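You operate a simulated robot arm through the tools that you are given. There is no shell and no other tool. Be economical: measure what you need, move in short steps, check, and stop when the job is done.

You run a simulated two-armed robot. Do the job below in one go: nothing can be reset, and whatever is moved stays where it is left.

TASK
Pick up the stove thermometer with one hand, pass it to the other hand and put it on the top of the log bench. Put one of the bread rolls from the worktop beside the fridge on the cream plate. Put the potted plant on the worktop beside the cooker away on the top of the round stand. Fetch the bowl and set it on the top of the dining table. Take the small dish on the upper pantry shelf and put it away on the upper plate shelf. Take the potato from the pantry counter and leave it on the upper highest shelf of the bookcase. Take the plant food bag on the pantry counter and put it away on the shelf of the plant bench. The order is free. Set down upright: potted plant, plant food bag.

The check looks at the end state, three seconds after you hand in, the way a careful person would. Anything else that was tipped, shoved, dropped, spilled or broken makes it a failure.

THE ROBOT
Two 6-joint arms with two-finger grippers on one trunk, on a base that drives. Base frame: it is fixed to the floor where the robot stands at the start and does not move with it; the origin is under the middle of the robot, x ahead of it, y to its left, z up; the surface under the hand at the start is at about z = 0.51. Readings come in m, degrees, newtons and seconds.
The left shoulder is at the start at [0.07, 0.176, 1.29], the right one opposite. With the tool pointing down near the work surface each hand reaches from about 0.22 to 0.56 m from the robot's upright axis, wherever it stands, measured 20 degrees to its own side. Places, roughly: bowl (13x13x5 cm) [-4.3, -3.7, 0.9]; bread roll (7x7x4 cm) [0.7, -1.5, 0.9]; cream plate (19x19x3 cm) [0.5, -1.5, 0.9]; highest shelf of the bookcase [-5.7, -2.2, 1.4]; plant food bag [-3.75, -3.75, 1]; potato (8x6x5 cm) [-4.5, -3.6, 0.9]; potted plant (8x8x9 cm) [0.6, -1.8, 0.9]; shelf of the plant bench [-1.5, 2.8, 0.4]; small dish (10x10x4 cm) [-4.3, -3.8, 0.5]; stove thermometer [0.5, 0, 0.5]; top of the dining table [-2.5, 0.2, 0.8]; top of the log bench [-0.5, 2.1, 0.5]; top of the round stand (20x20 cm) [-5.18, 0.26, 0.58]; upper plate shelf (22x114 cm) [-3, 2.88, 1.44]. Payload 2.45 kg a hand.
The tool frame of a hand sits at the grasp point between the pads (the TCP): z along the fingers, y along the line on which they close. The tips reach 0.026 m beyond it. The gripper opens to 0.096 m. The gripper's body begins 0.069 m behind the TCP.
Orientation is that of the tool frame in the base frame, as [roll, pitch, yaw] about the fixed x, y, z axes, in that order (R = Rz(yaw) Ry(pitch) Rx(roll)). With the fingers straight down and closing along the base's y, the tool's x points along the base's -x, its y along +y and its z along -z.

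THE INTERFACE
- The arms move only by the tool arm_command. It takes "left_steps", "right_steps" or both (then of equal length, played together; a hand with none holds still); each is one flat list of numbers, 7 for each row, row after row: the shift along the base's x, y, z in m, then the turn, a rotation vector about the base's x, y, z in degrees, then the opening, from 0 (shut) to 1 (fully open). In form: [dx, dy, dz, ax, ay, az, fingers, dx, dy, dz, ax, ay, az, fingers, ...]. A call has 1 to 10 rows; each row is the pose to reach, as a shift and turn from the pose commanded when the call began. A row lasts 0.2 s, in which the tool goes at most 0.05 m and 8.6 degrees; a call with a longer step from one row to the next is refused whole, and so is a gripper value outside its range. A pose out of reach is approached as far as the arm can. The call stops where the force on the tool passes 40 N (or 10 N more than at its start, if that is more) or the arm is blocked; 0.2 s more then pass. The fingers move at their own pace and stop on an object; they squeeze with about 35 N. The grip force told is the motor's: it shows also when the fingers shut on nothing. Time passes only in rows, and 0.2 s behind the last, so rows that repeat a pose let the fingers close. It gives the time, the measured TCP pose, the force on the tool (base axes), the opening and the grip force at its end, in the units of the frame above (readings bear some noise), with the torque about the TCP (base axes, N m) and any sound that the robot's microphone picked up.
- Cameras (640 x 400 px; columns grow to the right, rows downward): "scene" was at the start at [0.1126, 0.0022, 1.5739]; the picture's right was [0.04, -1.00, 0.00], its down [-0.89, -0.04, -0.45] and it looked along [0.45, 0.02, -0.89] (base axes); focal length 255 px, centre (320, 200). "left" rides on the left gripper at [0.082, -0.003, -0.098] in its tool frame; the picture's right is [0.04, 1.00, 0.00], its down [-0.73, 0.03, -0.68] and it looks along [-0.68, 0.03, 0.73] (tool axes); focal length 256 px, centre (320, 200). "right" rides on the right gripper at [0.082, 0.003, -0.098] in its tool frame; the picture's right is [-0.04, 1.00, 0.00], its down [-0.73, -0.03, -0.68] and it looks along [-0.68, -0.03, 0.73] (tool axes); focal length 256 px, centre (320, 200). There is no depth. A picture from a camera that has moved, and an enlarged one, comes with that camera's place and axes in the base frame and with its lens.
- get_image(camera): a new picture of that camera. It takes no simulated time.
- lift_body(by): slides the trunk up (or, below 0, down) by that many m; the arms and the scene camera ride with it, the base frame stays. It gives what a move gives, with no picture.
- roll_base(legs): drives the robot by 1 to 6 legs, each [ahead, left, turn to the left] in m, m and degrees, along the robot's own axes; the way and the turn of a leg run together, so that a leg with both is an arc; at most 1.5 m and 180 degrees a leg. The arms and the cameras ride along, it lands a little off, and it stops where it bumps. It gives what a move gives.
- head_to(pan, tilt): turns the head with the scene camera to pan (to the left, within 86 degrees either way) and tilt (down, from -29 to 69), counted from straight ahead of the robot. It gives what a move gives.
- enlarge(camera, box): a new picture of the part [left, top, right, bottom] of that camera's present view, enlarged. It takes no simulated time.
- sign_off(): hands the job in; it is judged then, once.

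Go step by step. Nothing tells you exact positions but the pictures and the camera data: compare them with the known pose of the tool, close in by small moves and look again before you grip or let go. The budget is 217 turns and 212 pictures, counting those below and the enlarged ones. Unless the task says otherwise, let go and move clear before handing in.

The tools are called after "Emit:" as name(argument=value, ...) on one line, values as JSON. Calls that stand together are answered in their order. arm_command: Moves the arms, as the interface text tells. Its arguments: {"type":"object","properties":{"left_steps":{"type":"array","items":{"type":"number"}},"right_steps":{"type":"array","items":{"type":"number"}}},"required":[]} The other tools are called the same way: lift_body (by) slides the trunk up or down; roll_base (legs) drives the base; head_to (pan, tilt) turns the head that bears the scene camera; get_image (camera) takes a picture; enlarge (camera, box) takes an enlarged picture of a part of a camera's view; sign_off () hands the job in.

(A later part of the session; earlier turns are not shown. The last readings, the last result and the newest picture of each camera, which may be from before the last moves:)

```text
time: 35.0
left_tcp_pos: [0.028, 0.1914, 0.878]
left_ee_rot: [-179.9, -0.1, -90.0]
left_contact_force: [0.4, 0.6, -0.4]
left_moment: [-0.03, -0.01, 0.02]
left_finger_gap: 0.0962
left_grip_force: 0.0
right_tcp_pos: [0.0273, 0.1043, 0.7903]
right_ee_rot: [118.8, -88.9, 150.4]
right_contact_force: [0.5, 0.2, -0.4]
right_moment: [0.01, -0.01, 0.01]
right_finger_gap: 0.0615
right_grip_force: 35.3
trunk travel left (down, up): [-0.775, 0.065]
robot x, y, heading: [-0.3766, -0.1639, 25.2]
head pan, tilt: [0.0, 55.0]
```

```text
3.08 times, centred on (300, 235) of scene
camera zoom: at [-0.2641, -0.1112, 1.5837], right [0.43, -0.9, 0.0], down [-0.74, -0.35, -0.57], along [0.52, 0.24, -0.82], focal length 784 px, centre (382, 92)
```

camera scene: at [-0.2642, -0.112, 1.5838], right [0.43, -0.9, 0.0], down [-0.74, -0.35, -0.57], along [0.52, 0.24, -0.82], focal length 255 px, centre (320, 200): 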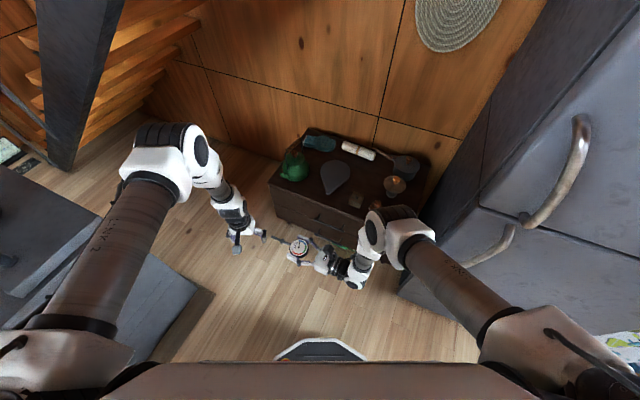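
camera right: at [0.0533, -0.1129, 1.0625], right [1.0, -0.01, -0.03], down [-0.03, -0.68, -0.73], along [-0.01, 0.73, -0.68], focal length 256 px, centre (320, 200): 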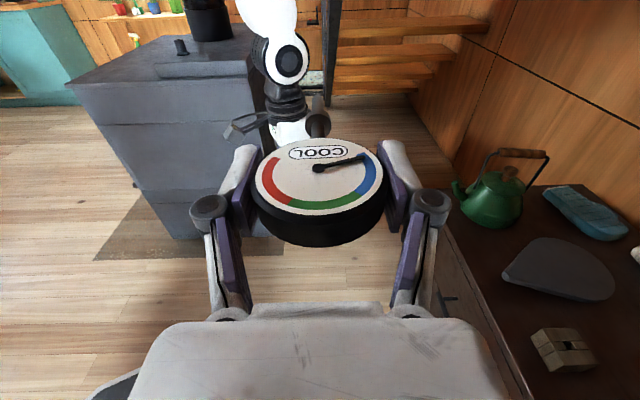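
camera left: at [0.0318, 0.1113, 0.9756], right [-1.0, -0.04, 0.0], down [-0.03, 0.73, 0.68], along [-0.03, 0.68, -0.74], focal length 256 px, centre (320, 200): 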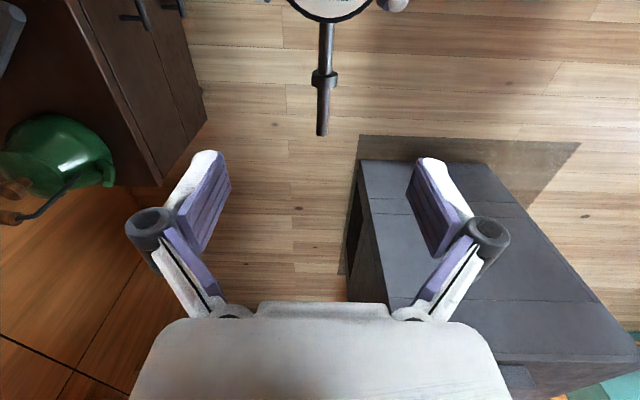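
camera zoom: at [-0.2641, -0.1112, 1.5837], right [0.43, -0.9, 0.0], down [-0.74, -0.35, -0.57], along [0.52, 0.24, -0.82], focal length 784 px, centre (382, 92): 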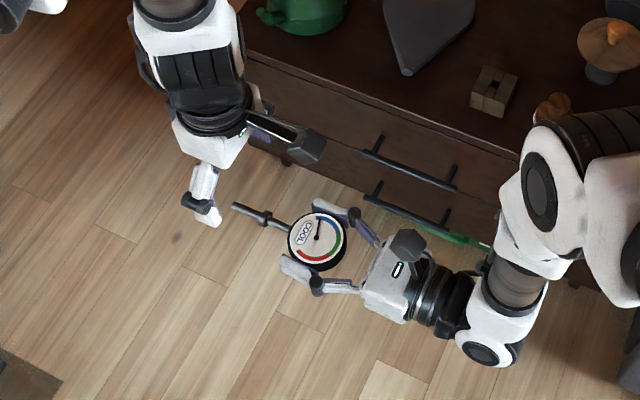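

Emit:
arm_command(left_steps=[-0.001, 0, -0.03, 0, 0, 0, 1, -0.001, 0, -0.055, 0, 0, 0, 1, -0.001, 0, -0.072, 0, 0, 0, 1, -0.001, 0, -0.072, 0, 0, 0, 1])

Emit:
get_image(camera="left")

Emit:
get_image(camera="right")

```text
time: 36.0
left_tcp_pos: [0.0291, 0.1911, 0.8067]
left_ee_rot: [-179.9, -0.1, -90.0]
left_contact_force: [-0.4, -0.1, -1.1]
left_moment: [-0.03, 0.02, 0.02]
left_finger_gap: 0.0962
left_grip_force: 0.1
right_tcp_pos: [0.0279, 0.1041, 0.7907]
right_ee_rot: [116.2, -89.0, 153.1]
right_contact_force: [-0.3, -0.8, -1.5]
right_moment: [-0.03, -0.02, -0.02]
right_finger_gap: 0.0614
right_grip_force: 35.3
trunk travel left (down, up): [-0.775, 0.065]
robot x, y, heading: [-0.3743, -0.1633, 25.3]
head pan, tilt: [0.0, 55.0]
```

```text
178 pictures are left
camera left: at [0.0313, 0.1108, 0.9041], right [-1.0, -0.04, 0.0], down [-0.03, 0.73, 0.68], along [-0.03, 0.68, -0.74], focal length 256 px, centre (320, 200)
```

left: 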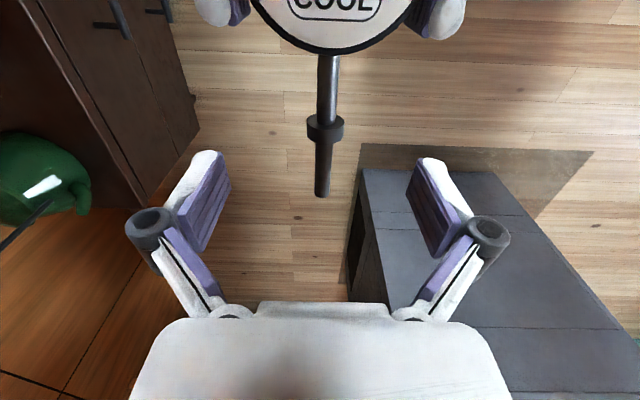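

```text
177 pictures are left
camera right: at [0.0284, 0.0067, 0.8731], right [1.0, -0.01, -0.02], down [-0.03, -0.68, -0.73], along [-0.01, 0.73, -0.68], focal length 256 px, centre (320, 200)
```

right: 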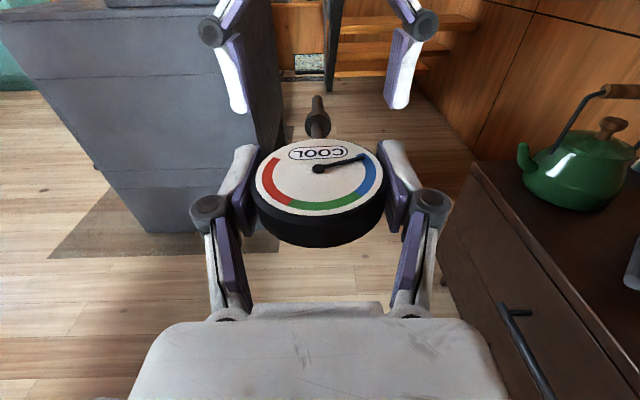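

Stem lies right between the left fingertips. I close the left hand, then open the right.

Emit:
arm_command(left_steps=[0, 0, 0, 0, 0, 0, 0.5, 0, 0, 0, 0, 0, 0, 0.2, 0, 0, 0, 0, 0, 0, 0, 0, 0, 0, 0, 0, 0, 0, 0, 0, 0, 0, 0, 0, 0])

Emit:
get_image(camera="left")

```text
time: 37.2
left_tcp_pos: [0.0276, 0.1896, 0.8064]
left_ee_rot: [180.0, -0.1, -89.9]
left_contact_force: [-7.9, 1.5, 1.3]
left_moment: [-0.12, 0.04, 0.03]
left_finger_gap: 0.0072
left_grip_force: 35.3
right_tcp_pos: [0.0282, 0.1058, 0.7909]
right_ee_rot: [115.3, -88.8, 153.8]
right_contact_force: [6.8, -1.7, -2.6]
right_moment: [0.0, 0.01, -0.69]
right_finger_gap: 0.0614
right_grip_force: 35.3
trunk travel left (down, up): [-0.775, 0.065]
robot x, y, heading: [-0.374, -0.165, 25.3]
head pan, tilt: [0.0, 55.0]
```

```text
176 pictures are left
camera left: at [0.0309, 0.1107, 0.9042], right [-1.0, -0.04, 0.0], down [-0.03, 0.73, 0.68], along [-0.03, 0.68, -0.74], focal length 256 px, centre (320, 200)
```

left: 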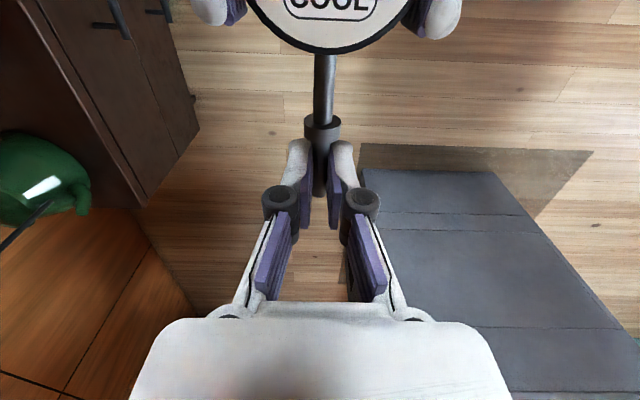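

Left holds the stem (7 mm gap). Now the right opens and backs away along its own axis (−y).

Emit:
arm_command(right_steps=[0, 0, 0, 0, 0, 0, 0.7, 0, 0, 0, 0, 0, 0, 1, 0, 0, 0, 0, 0, 0, 1, 0, -0.03, 0, 0, 0, 0, 1, 0, -0.07, 0, 0, 0, 0, 1, 0, -0.11, 0, 0, 0, 0, 1, 0, -0.15, 0.02, 0, 0, 0, 1])

Emit:
get_image(camera="left")

Emit:
get_image(camera="right")

```text
time: 38.8
left_tcp_pos: [0.0293, 0.1909, 0.8078]
left_ee_rot: [-179.9, 0.0, -90.1]
left_contact_force: [-0.2, 0.2, 0.6]
left_moment: [0.08, 0.0, 0.0]
left_finger_gap: 0.0073
left_grip_force: 35.6
right_tcp_pos: [0.0277, -0.0466, 0.811]
right_ee_rot: [120.1, -89.4, 149.4]
right_contact_force: [-0.1, 0.1, 0.2]
right_moment: [-0.02, -0.01, -0.02]
right_finger_gap: 0.096
right_grip_force: 0.1
trunk travel left (down, up): [-0.775, 0.065]
robot x, y, heading: [-0.374, -0.1647, 25.3]
head pan, tilt: [0.0, 55.0]
```

```text
175 pictures are left
camera left: at [0.0315, 0.1099, 0.9046], right [-1.0, -0.04, 0.0], down [-0.03, 0.73, 0.68], along [-0.03, 0.68, -0.73], focal length 256 px, centre (320, 200)
```

left: 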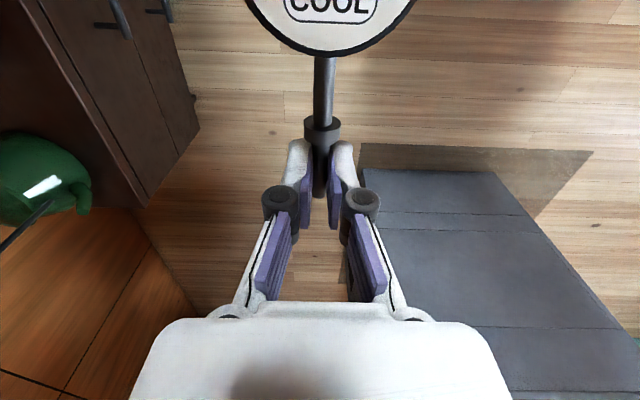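

```text
174 pictures are left
camera right: at [0.0289, -0.1448, 0.8929], right [1.0, -0.01, -0.03], down [-0.03, -0.68, -0.73], along [-0.01, 0.73, -0.68], focal length 256 px, centre (320, 200)
```

right: 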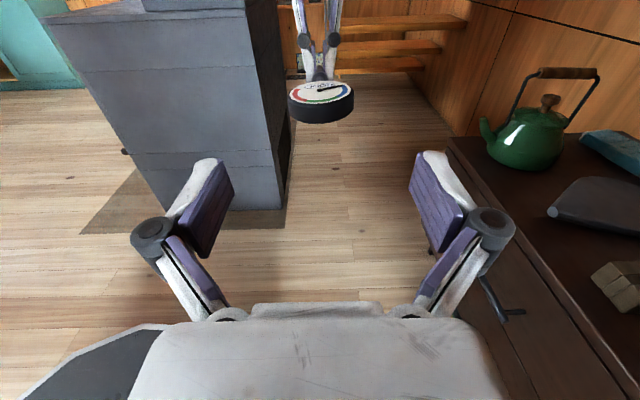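

Handover done. I fold the right hand back to pointing down, then drive round the stove.

Emit:
arm_command(right_steps=[0, -0.01, 0.02, -4.6, -4.6, 4.6, 1, 0, -0.02, 0.04, -9.2, -9.2, 9.2, 1, 0, -0.03, 0.06, -13.8, -13.8, 13.8, 1, 0, -0.04, 0.08, -18.4, -18.4, 18.4, 1, 0, -0.04, 0.1, -23, -23, 23, 1, 0, -0.04, 0.1, -27.6, -27.6, 27.6, 1, 0, -0.04, 0.1, -32.2, -32.2, 32.2, 1, 0, -0.04, 0.1, -36.8, -36.8, 36.8, 1])

Emit:
arm_command(right_steps=[0, 0, 0, -4.6, -4.6, 4.6, 1, 0, 0, 0, -9.2, -9.2, 9.2, 1, 0, 0, 0, -13.8, -13.8, 13.8, 1, 0, 0, 0, -18.4, -18.4, 18.4, 1, 0, 0, 0, -23, -23, 23, 1, 0, 0, 0, -27.6, -27.6, 27.6, 1, 0, 0, 0, -32.2, -32.2, 32.2, 1])

Emit:
roll_base(legs=[[0, 0, 65], [0, 1.05, 0]])

Emit:
head_to(pan=-20, tilt=25)

Emit:
get_image(camera="scene")

```text
time: 40.6
left_tcp_pos: [0.0282, 0.1919, 0.8071]
left_ee_rot: [-179.9, -0.1, -89.9]
left_contact_force: [-0.4, 0.8, -0.5]
left_moment: [0.06, -0.01, -0.01]
left_finger_gap: 0.0072
left_grip_force: 35.2
right_tcp_pos: [0.0267, -0.0854, 0.9096]
right_ee_rot: [153.9, -38.1, 155.2]
right_contact_force: [-0.3, -0.4, 0.0]
right_moment: [-0.04, 0.0, -0.01]
right_finger_gap: 0.096
right_grip_force: 0.1
trunk travel left (down, up): [-0.775, 0.065]
robot x, y, heading: [-0.3724, -0.1621, 25.2]
head pan, tilt: [0.0, 55.0]
```

```text
time: 42.2
left_tcp_pos: [0.0295, 0.1907, 0.8062]
left_ee_rot: [-179.9, -0.1, -90.0]
left_contact_force: [0.5, -0.6, 0.2]
left_moment: [0.03, 0.02, -0.01]
left_finger_gap: 0.0064
left_grip_force: 34.7
right_tcp_pos: [0.0615, -0.12, 0.9017]
right_ee_rot: [179.2, 0.0, -179.7]
right_contact_force: [-1.0, -1.0, -0.4]
right_moment: [0.03, -0.02, 0.0]
right_finger_gap: 0.0957
right_grip_force: 0.1
right hand out of reach, approached as far as the arm can: row 5, 6, 7
trunk travel left (down, up): [-0.775, 0.065]
robot x, y, heading: [-0.375, -0.1642, 25.5]
head pan, tilt: [0.0, 55.0]
```

```text
time: 50.4
left_tcp_pos: [-1.5556, 0.3572, 0.8069]
left_ee_rot: [-179.9, -0.2, -25.7]
left_contact_force: [-0.1, 0.6, 0.3]
left_moment: [0.03, 0.06, -0.02]
left_finger_gap: 0.0071
left_grip_force: 34.5
right_tcp_pos: [-1.2594, 0.2539, 0.9012]
right_ee_rot: [179.0, -0.1, -115.5]
right_contact_force: [0.0, -0.4, -0.5]
right_moment: [0.0, -0.02, -0.01]
right_finger_gap: 0.096
right_grip_force: 0.1
trunk travel left (down, up): [-0.775, 0.065]
robot x, y, heading: [-1.4097, -0.1589, 89.5]
head pan, tilt: [0.0, 55.0]
```

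```text
time: 51.3
left_tcp_pos: [-1.5558, 0.3571, 0.8063]
left_ee_rot: [-179.9, -0.2, -25.6]
left_contact_force: [0.6, 0.4, -0.3]
left_moment: [0.01, 0.04, 0.01]
left_finger_gap: 0.0071
left_grip_force: 35.3
right_tcp_pos: [-1.2603, 0.2532, 0.9018]
right_ee_rot: [178.9, -0.2, -115.5]
right_contact_force: [-0.4, -0.3, -1.3]
right_moment: [-0.02, -0.02, -0.01]
right_finger_gap: 0.0962
right_grip_force: 0.0
trunk travel left (down, up): [-0.775, 0.065]
robot x, y, heading: [-1.408, -0.1603, 89.7]
head pan, tilt: [-20.0, 25.0]
```

```text
173 pictures are left
camera scene: at [-1.3774, -0.0237, 1.6277], right [0.94, -0.35, 0.0], down [-0.15, -0.4, -0.91], along [0.32, 0.85, -0.42], focal length 255 px, centre (320, 200)
```

scene: 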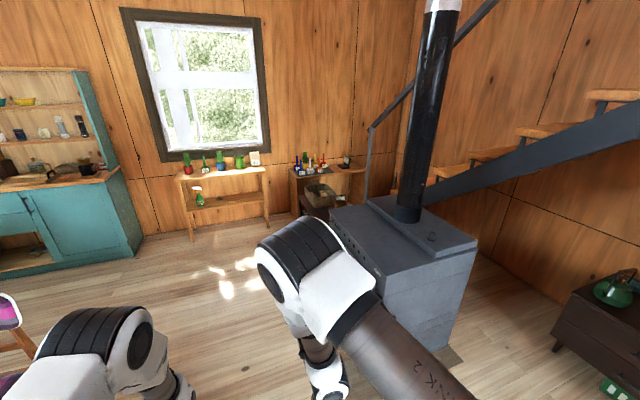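

Emit:
enlarge(camera="scene", box=[160, 130, 400, 260])

```text
2.67 times, centred on (280, 195) of scene
camera zoom: at [-1.3774, -0.0237, 1.6277], right [0.94, -0.35, 0.0], down [-0.15, -0.4, -0.91], along [0.32, 0.85, -0.42], focal length 679 px, centre (427, 213)
```

zoom: 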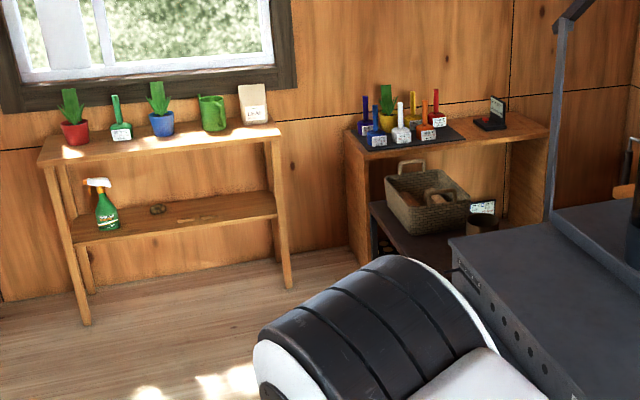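

The log bench is the dark low bench with the basket. I drive closer, left of the stove.

Emit:
roll_base(legs=[[1.4, 0.05, 0]])

Emit:
head_to(pan=-55, tilt=40)

Emit:
get_image(camera="scene")

```text
time: 58.3
left_tcp_pos: [-1.5872, 1.7534, 0.8058]
left_ee_rot: [-179.9, 0.0, -26.1]
left_contact_force: [-0.1, -0.5, -0.1]
left_moment: [0.06, 0.03, -0.02]
left_finger_gap: 0.0068
left_grip_force: 34.9
right_tcp_pos: [-1.2922, 1.6473, 0.9009]
right_ee_rot: [179.0, 0.0, -115.8]
right_contact_force: [-0.2, 0.5, -0.5]
right_moment: [0.02, -0.01, 0.01]
right_finger_gap: 0.0957
right_grip_force: 0.0
trunk travel left (down, up): [-0.775, 0.065]
robot x, y, heading: [-1.4457, 1.2403, 88.9]
head pan, tilt: [-20.0, 25.0]
```

```text
time: 59.3
left_tcp_pos: [-1.5865, 1.7536, 0.8064]
left_ee_rot: [-179.9, -0.1, -26.1]
left_contact_force: [-0.4, 0.3, -0.2]
left_moment: [0.03, 0.07, 0.0]
left_finger_gap: 0.0071
left_grip_force: 35.0
right_tcp_pos: [-1.2919, 1.6478, 0.901]
right_ee_rot: [179.0, 0.0, -115.8]
right_contact_force: [-0.3, 1.3, -0.2]
right_moment: [0.01, -0.01, 0.02]
right_finger_gap: 0.0961
right_grip_force: 0.1
trunk travel left (down, up): [-0.775, 0.065]
robot x, y, heading: [-1.445, 1.2359, 89.1]
head pan, tilt: [-55.0, 40.0]
```

```text
171 pictures are left
camera scene: at [-1.3743, 1.3327, 1.6045], right [0.56, -0.83, 0.0], down [-0.53, -0.36, -0.77], along [0.63, 0.43, -0.64], focal length 255 px, centre (320, 200)
```

scene: 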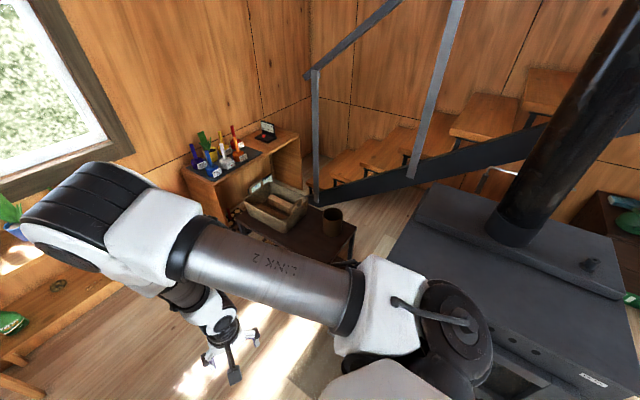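

Emit:
roll_base(legs=[[0, 0, -45]])

Emit:
head_to(pan=0, tilt=40)

Emit:
get_image(camera="scene")

```text
time: 61.8
left_tcp_pos: [-1.1746, 1.7007, 0.8068]
left_ee_rot: [-179.9, -0.1, -71.4]
left_contact_force: [-0.1, -0.6, 0.0]
left_moment: [0.06, 0.03, -0.01]
left_finger_gap: 0.0074
left_grip_force: 34.9
right_tcp_pos: [-1.0456, 1.4167, 0.9017]
right_ee_rot: [179.2, 0.0, -161.2]
right_contact_force: [-0.1, -0.5, -0.2]
right_moment: [0.02, 0.02, -0.01]
right_finger_gap: 0.0962
right_grip_force: 0.0
trunk travel left (down, up): [-0.775, 0.065]
robot x, y, heading: [-1.4418, 1.2372, 43.7]
head pan, tilt: [-55.0, 40.0]
```

```text
time: 63.0
left_tcp_pos: [-1.1765, 1.7003, 0.8057]
left_ee_rot: [-179.9, -0.1, -71.4]
left_contact_force: [0.0, 0.2, -0.3]
left_moment: [0.09, 0.04, 0.02]
left_finger_gap: 0.0072
left_grip_force: 35.5
right_tcp_pos: [-1.0444, 1.4158, 0.9021]
right_ee_rot: [179.1, 0.1, -161.2]
right_contact_force: [0.0, -0.5, 0.0]
right_moment: [-0.04, -0.03, 0.02]
right_finger_gap: 0.0961
right_grip_force: 0.0
trunk travel left (down, up): [-0.775, 0.065]
robot x, y, heading: [-1.4443, 1.2332, 43.7]
head pan, tilt: [0.0, 40.0]
```

```text
170 pictures are left
camera scene: at [-1.3473, 1.3282, 1.6045], right [0.69, -0.72, 0.0], down [-0.46, -0.44, -0.77], along [0.55, 0.53, -0.64], focal length 255 px, centre (320, 200)
```

scene: 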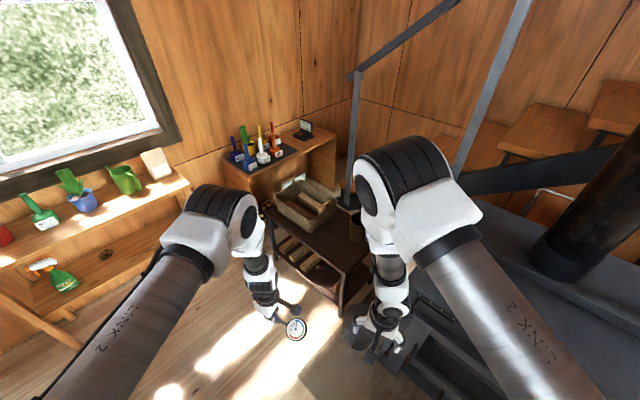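

Emit:
enlarge(camera="scene", box=[240, 160, 480, 400])

```text
1.67 times, centred on (360, 280) of scene
camera zoom: at [-1.3473, 1.3282, 1.6045], right [0.69, -0.72, 0.0], down [-0.46, -0.44, -0.77], along [0.55, 0.53, -0.64], focal length 424 px, centre (253, 67)
```

zoom: 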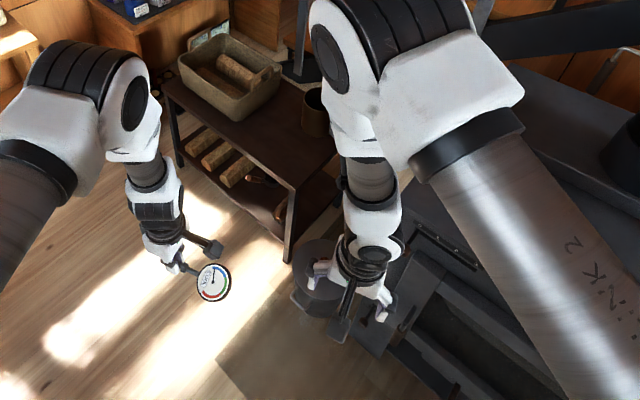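

A black bucket stands on the floor by the stove, and the free part of the bench top is its near end. I turn right and slide left to face that end.

Emit:
roll_base(legs=[[0, 0, -64], [0, 0.79, 0]])

Emit:
get_image(camera="scene")

```text
time: 70.1
left_tcp_pos: [-0.6389, 1.9427, 0.8059]
left_ee_rot: [-179.9, -0.1, -135.0]
left_contact_force: [-0.5, 0.1, -0.4]
left_moment: [0.03, -0.07, 0.0]
left_finger_gap: 0.0071
left_grip_force: 35.2
right_tcp_pos: [-0.8339, 1.6987, 0.9017]
right_ee_rot: [179.1, 0.0, 135.2]
right_contact_force: [-0.2, -0.1, -0.4]
right_moment: [-0.03, 0.02, 0.01]
right_finger_gap: 0.0959
right_grip_force: 0.0
trunk travel left (down, up): [-0.775, 0.065]
robot x, y, heading: [-1.179, 1.9753, -19.6]
head pan, tilt: [0.0, 40.0]
```

```text
168 pictures are left
camera scene: at [-1.0485, 1.9306, 1.6045], right [-0.34, -0.94, 0.0], down [-0.6, 0.22, -0.77], along [0.72, -0.26, -0.64], focal length 255 px, centre (320, 200)
```

scene: 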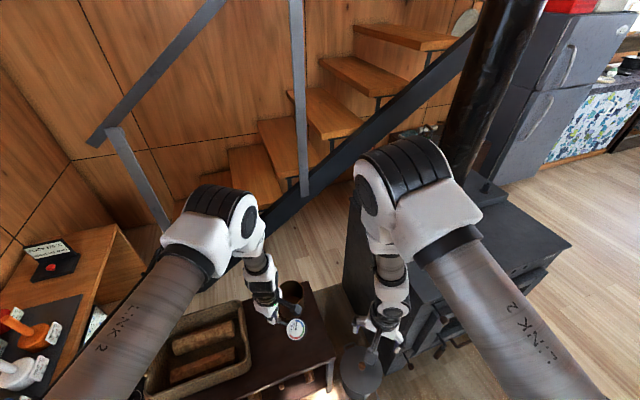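

Emit:
arm_command(left_steps=[0.01, 0, -0.03, 0, 0, 8, 0, 0.02, 0, -0.06, 0, 0, 16, 0, 0.03, 0, -0.09, 0, 0, 24, 0, 0.035, 0, -0.12, 0, 0, 32, 0, 0.035, 0, -0.14, 0, 0, 40, 0, 0.035, 0, -0.14, 0, 0, 45, 0])

Emit:
get_image(camera="left")

Emit:
head_to(pan=5, tilt=60)

Emit:
get_image(camera="scene")

```text
time: 71.5
left_tcp_pos: [-0.6049, 1.9422, 0.6655]
left_ee_rot: [-179.9, -0.1, -89.9]
left_contact_force: [0.2, 0.9, -0.9]
left_moment: [0.05, 0.01, -0.02]
left_finger_gap: 0.0069
left_grip_force: 34.5
right_tcp_pos: [-0.8353, 1.6983, 0.9006]
right_ee_rot: [179.1, 0.0, 135.2]
right_contact_force: [-0.7, 0.9, 0.0]
right_moment: [0.01, -0.01, -0.01]
right_finger_gap: 0.0958
right_grip_force: 0.0
trunk travel left (down, up): [-0.775, 0.065]
robot x, y, heading: [-1.1744, 1.9773, -20.0]
head pan, tilt: [0.0, 40.0]
```

```text
167 pictures are left
camera left: at [-0.6014, 1.8621, 0.764], right [-1.0, -0.04, 0.0], down [-0.03, 0.73, 0.68], along [-0.03, 0.68, -0.73], focal length 256 px, centre (320, 200)
```

left: 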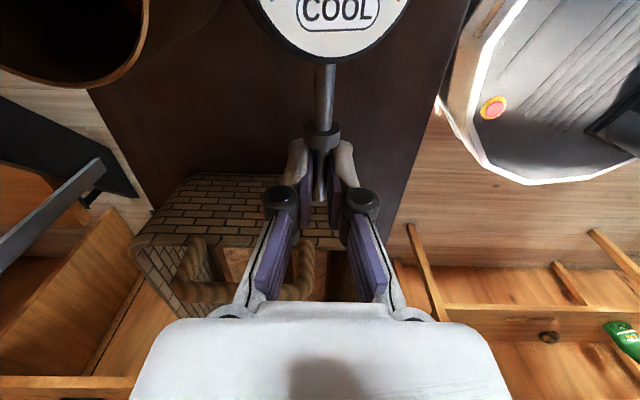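

```text
time: 72.3
left_tcp_pos: [-0.6047, 1.9423, 0.6667]
left_ee_rot: [-180.0, -0.1, -90.0]
left_contact_force: [-0.9, -0.3, -0.8]
left_moment: [0.07, 0.01, -0.02]
left_finger_gap: 0.0073
left_grip_force: 34.4
right_tcp_pos: [-0.8348, 1.6984, 0.9004]
right_ee_rot: [179.1, -0.1, 135.1]
right_contact_force: [0.5, 0.3, 0.4]
right_moment: [0.02, 0.06, -0.03]
right_finger_gap: 0.096
right_grip_force: 0.0
trunk travel left (down, up): [-0.775, 0.065]
robot x, y, heading: [-1.1755, 1.9782, -19.7]
head pan, tilt: [5.0, 60.0]
```

```text
166 pictures are left
camera scene: at [-1.0636, 1.9421, 1.5778], right [-0.26, -0.97, 0.0], down [-0.84, 0.22, -0.5], along [0.48, -0.13, -0.87], focal length 255 px, centre (320, 200)
```

scene: 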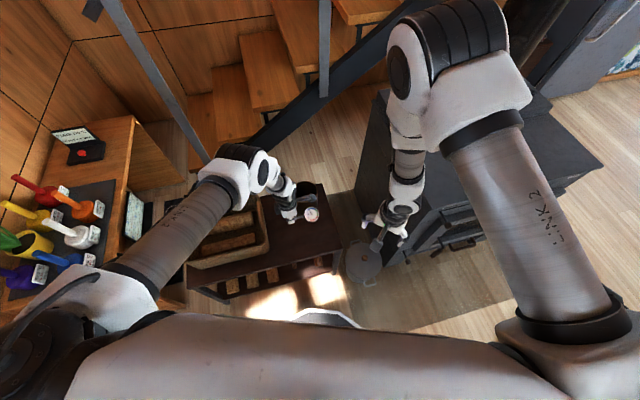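

Over the free bench area. I descend in steps and watch the force.

Emit:
arm_command(left_steps=[0, 0, -0.04, 0, 0, 0, 0, 0, 0, -0.08, 0, 0, 0, 0, 0, 0, -0.105, 0, 0, 0, 0, 0, 0, -0.115, 0, 0, 0, 0, 0, 0, -0.115, 0, 0, 0, 0])

Emit:
get_image(camera="left")

Emit:
enlarge(camera="scene", box=[200, 150, 400, 290])

```text
time: 73.5
left_tcp_pos: [-0.6196, 1.9513, 0.577]
left_ee_rot: [-179.9, -0.1, -90.0]
left_contact_force: [-0.4, -0.3, -1.6]
left_moment: [0.08, -0.01, -0.03]
left_finger_gap: 0.007
left_grip_force: 35.0
left hand out of reach, approached as far as the arm can: row 2, 3, 4, 5
right_tcp_pos: [-0.8348, 1.6986, 0.9004]
right_ee_rot: [179.1, 0.0, 135.2]
right_contact_force: [-0.4, 0.8, -0.6]
right_moment: [0.05, -0.01, 0.02]
right_finger_gap: 0.096
right_grip_force: 0.1
trunk travel left (down, up): [-0.775, 0.065]
robot x, y, heading: [-1.1757, 1.9804, -19.9]
head pan, tilt: [5.0, 60.0]
```

```text
165 pictures are left
camera left: at [-0.6162, 1.8715, 0.6758], right [-1.0, -0.04, 0.0], down [-0.03, 0.73, 0.68], along [-0.03, 0.68, -0.73], focal length 256 px, centre (320, 200)
```

left: 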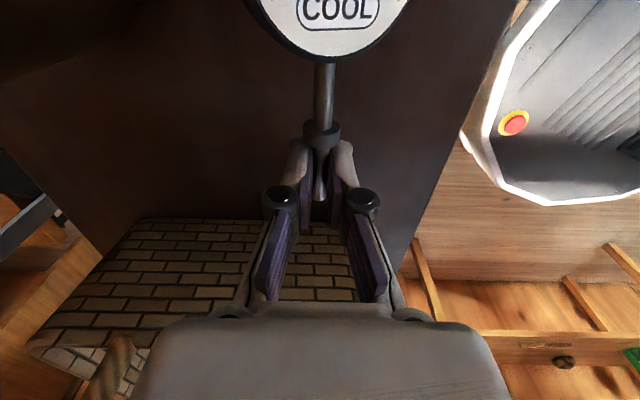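

```text
2.86 times, centred on (300, 220) of scene
camera zoom: at [-1.0641, 1.9423, 1.5778], right [-0.26, -0.97, 0.0], down [-0.84, 0.22, -0.5], along [0.48, -0.13, -0.87], focal length 728 px, centre (377, 143)
```

zoom: 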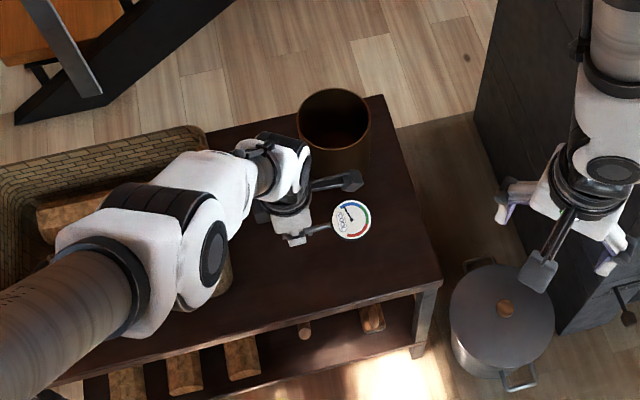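

The arm is stretched; I lower the trunk a bit.

Emit:
lift_body(by=-0.03)

Emit:
arm_command(left_steps=[0, 0, -0.006, 0, 0, 0, 0, 0, 0, -0.01, 0, 0, 0, 0, 0, 0, -0.01, 0, 0, 0, 0])

Emit:
get_image(camera="left")

```text
time: 74.2
left_tcp_pos: [-0.6179, 1.952, 0.548]
left_ee_rot: [-179.9, -0.1, -90.0]
left_contact_force: [-0.1, 0.3, -0.1]
left_moment: [0.04, 0.03, 0.01]
left_finger_gap: 0.0069
left_grip_force: 34.5
right_tcp_pos: [-0.8354, 1.6983, 0.872]
right_ee_rot: [179.1, 0.0, 135.2]
right_contact_force: [-0.3, 0.8, 0.7]
right_moment: [0.02, -0.01, 0.03]
right_finger_gap: 0.096
right_grip_force: 0.1
trunk travel left (down, up): [-0.745, 0.095]
robot x, y, heading: [-1.1725, 1.9781, -19.7]
head pan, tilt: [5.0, 60.0]
```

```text
time: 75.0
left_tcp_pos: [-0.6213, 1.9534, 0.5454]
left_ee_rot: [-179.9, 0.0, -90.0]
left_contact_force: [0.5, -0.6, -1.1]
left_moment: [0.05, -0.02, -0.03]
left_finger_gap: 0.0071
left_grip_force: 34.4
left hand out of reach, approached as far as the arm can: row 1, 2, 3
right_tcp_pos: [-0.8357, 1.698, 0.8719]
right_ee_rot: [179.1, -0.1, 135.2]
right_contact_force: [0.9, 0.3, 0.3]
right_moment: [-0.02, -0.03, 0.01]
right_finger_gap: 0.0957
right_grip_force: 0.0
trunk travel left (down, up): [-0.745, 0.095]
robot x, y, heading: [-1.1764, 1.9791, -19.8]
head pan, tilt: [5.0, 60.0]
```

```text
163 pictures are left
camera left: at [-0.6191, 1.8733, 0.6434], right [-1.0, -0.04, 0.0], down [-0.03, 0.73, 0.68], along [-0.03, 0.68, -0.74], focal length 256 px, centre (320, 200)
```

left: 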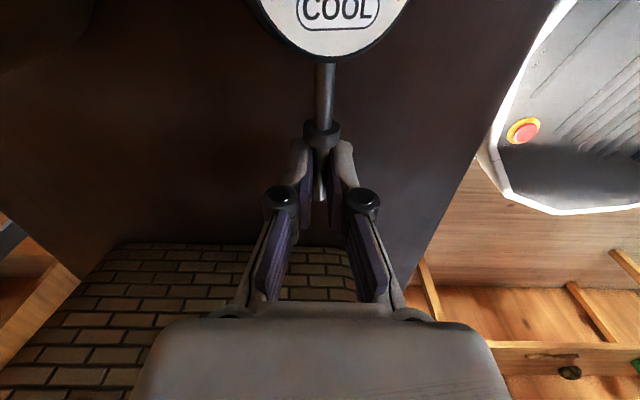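

Emit:
lift_body(by=-0.012)

Emit:
lift_body(by=-0.006)

Emit:
get_image(camera="left")

```text
time: 75.7
left_tcp_pos: [-0.622, 1.954, 0.5329]
left_ee_rot: [180.0, -0.1, -90.0]
left_contact_force: [-0.1, -0.2, -1.6]
left_moment: [0.1, -0.03, -0.01]
left_finger_gap: 0.007
left_grip_force: 34.9
right_tcp_pos: [-0.8349, 1.6983, 0.8596]
right_ee_rot: [179.1, 0.1, 135.2]
right_contact_force: [-1.2, -1.0, 0.1]
right_moment: [0.0, 0.02, 0.0]
right_finger_gap: 0.0959
right_grip_force: 0.0
trunk travel left (down, up): [-0.733, 0.107]
robot x, y, heading: [-1.176, 1.9759, -20.0]
head pan, tilt: [5.0, 60.0]
```

```text
time: 76.2
left_tcp_pos: [-0.6224, 1.9534, 0.5271]
left_ee_rot: [179.9, 0.0, -90.1]
left_contact_force: [-2.4, -1.3, 1.9]
left_moment: [-0.03, 0.56, -0.64]
left_finger_gap: 0.006
left_grip_force: 31.5
right_tcp_pos: [-0.8339, 1.6976, 0.8531]
right_ee_rot: [179.1, -0.1, 135.1]
right_contact_force: [0.2, -0.3, 0.3]
right_moment: [0.02, -0.03, -0.03]
right_finger_gap: 0.0957
right_grip_force: 0.1
trunk travel left (down, up): [-0.727, 0.113]
robot x, y, heading: [-1.173, 1.9744, -19.8]
head pan, tilt: [5.0, 60.0]
```

```text
162 pictures are left
camera left: at [-0.6193, 1.8732, 0.6251], right [-1.0, -0.04, 0.0], down [-0.03, 0.73, 0.68], along [-0.03, 0.68, -0.73], focal length 256 px, centre (320, 200)
```

left: 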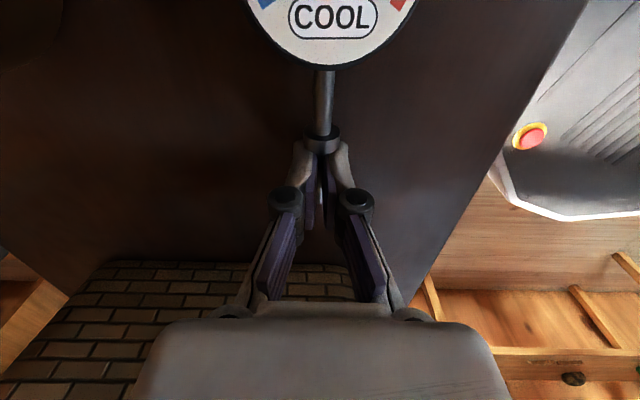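

The disc touches the bench. I open and lift away.

Emit:
arm_command(left_steps=[0, 0, 0, 0, 0, 0, 0.15, 0, 0, 0, 0, 0, 0, 0.35, 0, 0, 0, 0, 0, 0, 0.4, 0, 0, 0.03, 0, 0, 0, 0.4, 0, 0, 0.07, 0, 0, 0, 0.4, 0, 0, 0.12, 0, 0, 0, 0.4, 0, 0, 0.17, 0, 0, 0, 0.4])

Emit:
get_image(camera="left")

Emit:
enlarge(camera="scene", box=[200, 150, 400, 290])

```text
time: 77.8
left_tcp_pos: [-0.6225, 1.9537, 0.6982]
left_ee_rot: [-179.9, 0.0, -90.0]
left_contact_force: [-0.2, 0.6, -0.5]
left_moment: [-0.01, 0.0, 0.0]
left_finger_gap: 0.0383
left_grip_force: 0.1
right_tcp_pos: [-0.835, 1.6972, 0.853]
right_ee_rot: [178.9, 0.0, 135.2]
right_contact_force: [-0.6, -0.3, 0.3]
right_moment: [-0.02, -0.04, -0.02]
right_finger_gap: 0.0961
right_grip_force: 0.0
trunk travel left (down, up): [-0.727, 0.113]
robot x, y, heading: [-1.1726, 1.9764, -19.8]
head pan, tilt: [5.0, 60.0]
```

```text
161 pictures are left
camera left: at [-0.6203, 1.8732, 0.7963], right [-1.0, -0.04, 0.0], down [-0.03, 0.73, 0.68], along [-0.03, 0.68, -0.73], focal length 256 px, centre (320, 200)
```

left: 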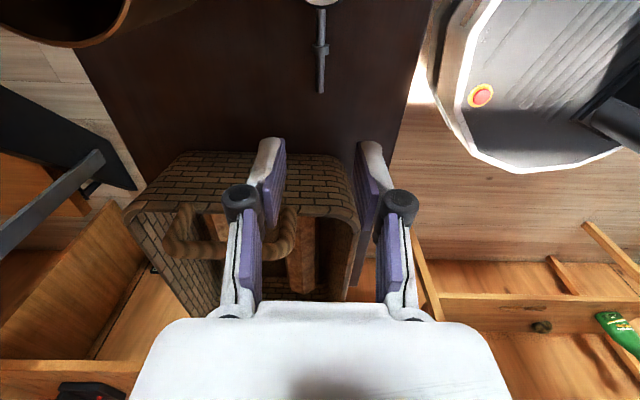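

```text
2.86 times, centred on (300, 220) of scene
camera zoom: at [-1.0652, 1.9416, 1.5297], right [-0.26, -0.97, 0.0], down [-0.84, 0.22, -0.5], along [0.48, -0.13, -0.87], focal length 728 px, centre (377, 143)
```

zoom: 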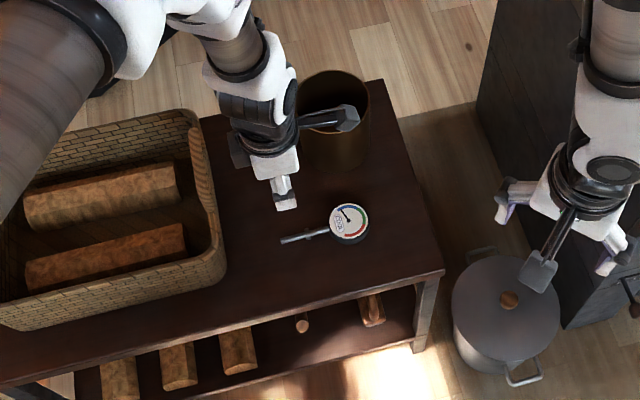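

The thermometer lies neatly on the bench. Now I raise and square both hands for driving, then go to the kitchen worktop.

Emit:
arm_command(left_steps=[0, 0, 0.04, 0, 0, -8.5, 1, 0, 0, 0.08, 0, 0, -17, 1, 0, 0, 0.12, 0, 0, -25.5, 1, -0.01, 0.01, 0.16, 0, 0, -34, 1, -0.02, 0.02, 0.2, 0, 0, -42.5, 1, -0.03, 0.03, 0.24, 0, 0, -51, 1, -0.04, 0.04, 0.27, 0, 0, -59.5, 1, -0.05, 0.05, 0.3, 0, 0, -68, 1, -0.06, 0.06, 0.3, 0, 0, -76.5, 1, -0.06, 0.06, 0.3, 0, 0, -85, 1], right_steps=[0, 0, 0.02, 0, 0, 8, 1, 0, 0, 0.04, 0, 0, 16, 1, 0, 0, 0.06, 0, 0, 24, 1, 0, 0, 0.08, 0, 0, 24, 1, 0, 0, 0.1, 0, 0, 24, 1, 0, 0, 0.12, 0, 0, 24, 1, 0, 0, 0.14, 0, 0, 24, 1, 0, 0, 0.15, 0, 0, 24, 1, 0, 0, 0.15, 0, 0, 24, 1, 0, 0, 0.15, 0, 0, 24, 1])

Emit:
arm_command(left_steps=[0, 0, 0, 0, 0, -8.3, 1, 0, 0, 0, 0, 0, -16.6, 1, 0, 0, 0, 0, 0, -25, 1])

Emit:
roll_base(legs=[[-0.1, 0, 0], [0, -0.85, 0], [-0.3, 0, 0], [0, 0, -60], [1.2, 0, 0]])

Emit:
head_to(pan=15, tilt=25)

Emit:
get_image(camera="scene")

```text
time: 79.3
left_tcp_pos: [-0.6588, 1.9882, 0.9525]
left_ee_rot: [-179.9, -0.1, -145.2]
left_contact_force: [0.7, 0.4, 0.1]
left_moment: [0.04, -0.03, -0.01]
left_finger_gap: 0.0958
left_grip_force: 0.1
right_tcp_pos: [-0.8788, 1.6975, 0.9288]
right_ee_rot: [177.7, -9.9, 157.7]
right_contact_force: [-0.6, 0.0, 0.1]
right_moment: [0.0, -0.02, -0.01]
right_finger_gap: 0.0961
right_grip_force: 0.0
right hand out of reach, approached as far as the arm can: row 2, 3, 4, 5, 6, 7
trunk travel left (down, up): [-0.727, 0.113]
robot x, y, heading: [-1.1768, 1.9748, -19.9]
head pan, tilt: [5.0, 60.0]
stopped in row 7 (right hand): the arm was blocked; the commanded pose is now the measured one
```

```text
time: 80.2
left_tcp_pos: [-0.6562, 1.989, 0.9524]
left_ee_rot: [-180.0, -0.2, -170.4]
left_contact_force: [-0.9, -0.1, -0.1]
left_moment: [0.01, 0.01, 0.0]
left_finger_gap: 0.0962
left_grip_force: 0.2
right_tcp_pos: [-0.8788, 1.6983, 0.9287]
right_ee_rot: [177.7, -10.0, 157.7]
right_contact_force: [-0.1, -0.3, -0.5]
right_moment: [-0.01, 0.0, -0.03]
right_finger_gap: 0.0959
right_grip_force: 0.1
trunk travel left (down, up): [-0.727, 0.113]
robot x, y, heading: [-1.1772, 1.9815, -20.0]
head pan, tilt: [5.0, 60.0]
```

```text
time: 92.2
left_tcp_pos: [-1.5082, 0.4843, 0.9524]
left_ee_rot: [180.0, -0.1, 129.4]
left_contact_force: [-0.3, -1.1, 0.0]
left_moment: [0.01, 0.01, -0.03]
left_finger_gap: 0.0962
left_grip_force: 0.2
right_tcp_pos: [-1.8708, 0.5312, 0.9297]
right_ee_rot: [177.6, -9.9, 97.4]
right_contact_force: [0.0, 0.5, 0.1]
right_moment: [0.02, 0.0, 0.0]
right_finger_gap: 0.0959
right_grip_force: 0.1
trunk travel left (down, up): [-0.727, 0.113]
robot x, y, heading: [-1.7774, 0.929, -80.1]
head pan, tilt: [5.0, 60.0]
stopped in leg 5: the robot was blocked; the commanded pose is now the measured one
```

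```text
time: 93.2
left_tcp_pos: [-1.5074, 0.4855, 0.9541]
left_ee_rot: [-179.9, 0.0, 129.4]
left_contact_force: [0.9, -0.3, -0.3]
left_moment: [-0.03, -0.04, 0.01]
left_finger_gap: 0.0959
left_grip_force: 0.1
right_tcp_pos: [-1.8716, 0.5321, 0.931]
right_ee_rot: [177.5, -9.7, 97.4]
right_contact_force: [-0.6, 0.2, -0.4]
right_moment: [-0.07, 0.0, -0.01]
right_finger_gap: 0.0961
right_grip_force: 0.0
trunk travel left (down, up): [-0.727, 0.113]
robot x, y, heading: [-1.7771, 0.9323, -80.2]
head pan, tilt: [15.0, 25.0]
```

```text
159 pictures are left
camera scene: at [-1.7293, 0.7958, 1.58], right [-0.91, -0.42, 0.0], down [-0.18, 0.38, -0.91], along [0.38, -0.82, -0.42], focal length 255 px, centre (320, 200)
```

scene: 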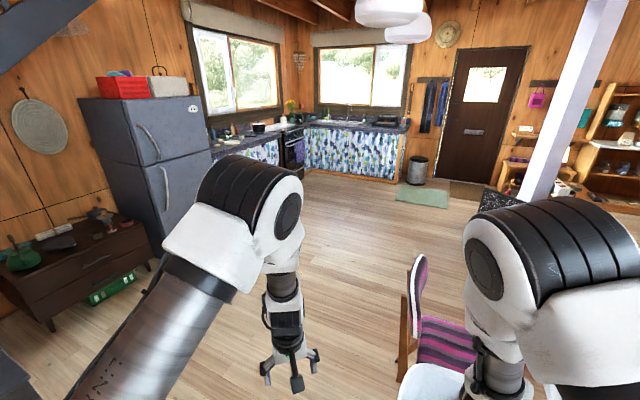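

The robot stopped against something, probably near the chair. I look down there.

Emit:
head_to(pan=-15, tilt=60)

Emit:
get_image(camera="scene")

```text
time: 94.2
left_tcp_pos: [-1.5068, 0.483, 0.953]
left_ee_rot: [-180.0, -0.1, 129.4]
left_contact_force: [-0.8, 1.3, -0.2]
left_moment: [0.02, 0.02, 0.01]
left_finger_gap: 0.0963
left_grip_force: 0.1
right_tcp_pos: [-1.8705, 0.5314, 0.9292]
right_ee_rot: [177.6, -9.8, 97.4]
right_contact_force: [-0.3, -0.7, 0.1]
right_moment: [0.03, 0.0, 0.0]
right_finger_gap: 0.0958
right_grip_force: 0.0
trunk travel left (down, up): [-0.727, 0.113]
robot x, y, heading: [-1.7774, 0.9279, -79.9]
head pan, tilt: [-15.0, 60.0]
```

```text
158 pictures are left
camera scene: at [-1.7733, 0.8104, 1.5298], right [-1.0, 0.09, 0.0], down [0.07, 0.86, -0.5], along [-0.04, -0.5, -0.87], focal length 255 px, centre (320, 200)
```

scene: 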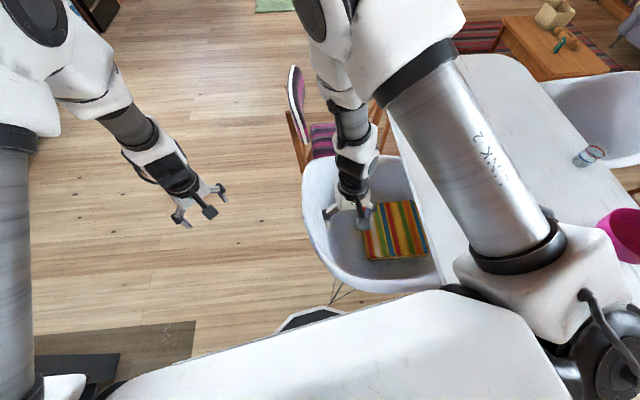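

A white tub chair stopped the base gently. I back off, slide toward the open lane, and go on to the kitchen.

Emit:
roll_base(legs=[[-0.1, 0, 0], [0, 0.5, 0], [1.3, 0, 0]])

Emit:
head_to(pan=-60, tilt=40)

Emit:
get_image(camera="scene")

```text
time: 103.9
left_tcp_pos: [-0.8161, -0.59, 0.9525]
left_ee_rot: [-179.9, -0.1, 129.1]
left_contact_force: [1.0, 0.5, -0.5]
left_moment: [0.01, -0.01, 0.0]
left_finger_gap: 0.0959
left_grip_force: 0.0
right_tcp_pos: [-1.179, -0.5409, 0.9297]
right_ee_rot: [177.6, -9.8, 97.1]
right_contact_force: [0.1, -0.4, 0.1]
right_moment: [-0.01, 0.01, 0.0]
right_finger_gap: 0.096
right_grip_force: 0.1
trunk travel left (down, up): [-0.727, 0.113]
robot x, y, heading: [-1.0833, -0.1476, -80.1]
head pan, tilt: [-15.0, 60.0]
```

```text
time: 105.0
left_tcp_pos: [-0.8168, -0.5909, 0.9525]
left_ee_rot: [180.0, -0.2, 129.1]
left_contact_force: [-0.6, 0.6, 0.2]
left_moment: [0.01, 0.0, -0.02]
left_finger_gap: 0.0958
left_grip_force: 0.1
right_tcp_pos: [-1.1795, -0.5417, 0.9292]
right_ee_rot: [177.6, -9.9, 96.9]
right_contact_force: [-0.6, 0.6, -0.2]
right_moment: [-0.01, -0.01, 0.01]
right_finger_gap: 0.096
right_grip_force: 0.1
trunk travel left (down, up): [-0.727, 0.113]
robot x, y, heading: [-1.0806, -0.1476, -80.2]
head pan, tilt: [-60.0, 40.0]
```

```text
157 pictures are left
camera scene: at [-1.1402, -0.2507, 1.5564], right [-0.64, 0.77, 0.0], down [0.49, 0.41, -0.77], along [-0.59, -0.49, -0.64], focal length 255 px, centre (320, 200)
```

scene: 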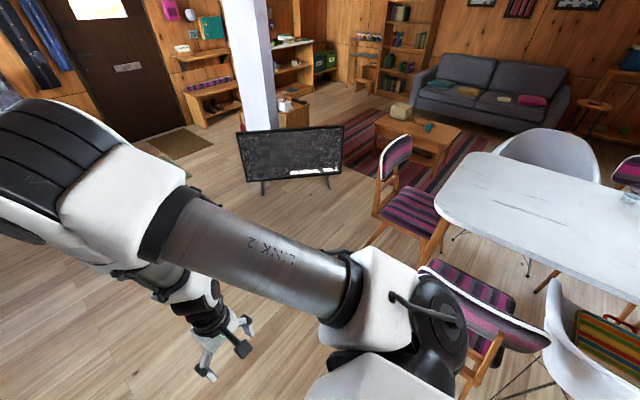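

Emit:
roll_base(legs=[[1.35, 0, 0], [0, 0, 80]])

Emit:
lift_body(by=0.11)

Emit:
head_to(pan=0, tilt=28)

Emit:
get_image(camera="scene")

```text
time: 115.2
left_tcp_pos: [-0.3706, -1.2865, 0.9532]
left_ee_rot: [-180.0, -0.2, -150.0]
left_contact_force: [-0.4, 0.8, 0.2]
left_moment: [-0.01, -0.02, -0.01]
left_finger_gap: 0.0958
left_grip_force: 0.1
right_tcp_pos: [-0.4756, -1.6375, 0.9293]
right_ee_rot: [177.7, -9.9, 177.9]
right_contact_force: [0.5, 0.3, 0.6]
right_moment: [0.01, 0.0, 0.0]
right_finger_gap: 0.0961
right_grip_force: 0.0
trunk travel left (down, up): [-0.727, 0.113]
robot x, y, heading: [-0.854, -1.4784, 0.4]
head pan, tilt: [-60.0, 40.0]
```

```text
time: 116.7
left_tcp_pos: [-0.3695, -1.2856, 1.0624]
left_ee_rot: [-180.0, -0.1, -150.1]
left_contact_force: [-0.3, -0.6, 0.0]
left_moment: [-0.04, -0.03, 0.0]
left_finger_gap: 0.096
left_grip_force: 0.0
right_tcp_pos: [-0.4767, -1.6367, 1.0395]
right_ee_rot: [177.5, -9.9, 177.8]
right_contact_force: [-0.9, -0.5, -0.3]
right_moment: [0.03, 0.0, 0.02]
right_finger_gap: 0.0957
right_grip_force: 0.1
trunk travel left (down, up): [-0.837, 0.003]
robot x, y, heading: [-0.853, -1.4785, 0.7]
head pan, tilt: [-60.0, 40.0]
```

```text
time: 118.0
left_tcp_pos: [-0.3704, -1.2859, 1.0637]
left_ee_rot: [-180.0, -0.1, -150.0]
left_contact_force: [0.0, -0.9, -0.1]
left_moment: [-0.01, 0.0, 0.0]
left_finger_gap: 0.0962
left_grip_force: 0.1
right_tcp_pos: [-0.4765, -1.6359, 1.0394]
right_ee_rot: [177.6, -9.9, 177.9]
right_contact_force: [0.0, 0.2, 0.3]
right_moment: [-0.01, -0.02, 0.01]
right_finger_gap: 0.0962
right_grip_force: 0.1
trunk travel left (down, up): [-0.837, 0.003]
robot x, y, heading: [-0.85, -1.4749, 0.8]
head pan, tilt: [0.0, 28.0]
```

```text
156 pictures are left
camera scene: at [-0.7109, -1.4771, 1.685], right [0.01, -1.0, 0.0], down [-0.47, 0.0, -0.88], along [0.88, 0.01, -0.47], focal length 255 px, centre (320, 200)
```

scene: 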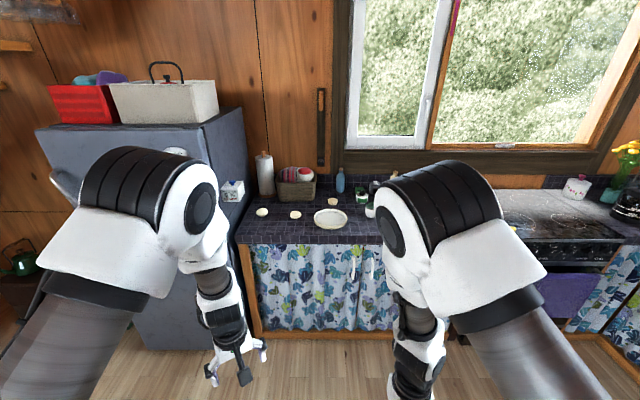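

Emit:
enlarge(camera="scene", box=[230, 140, 400, 250])

```text
3.64 times, centred on (315, 195) of scene
camera zoom: at [-0.7109, -1.4771, 1.685], right [0.01, -1.0, 0.0], down [-0.47, 0.0, -0.88], along [0.88, 0.01, -0.47], focal length 926 px, centre (338, 218)
```

zoom: 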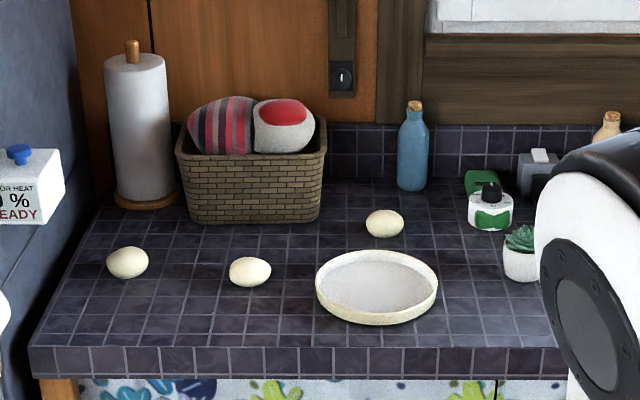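

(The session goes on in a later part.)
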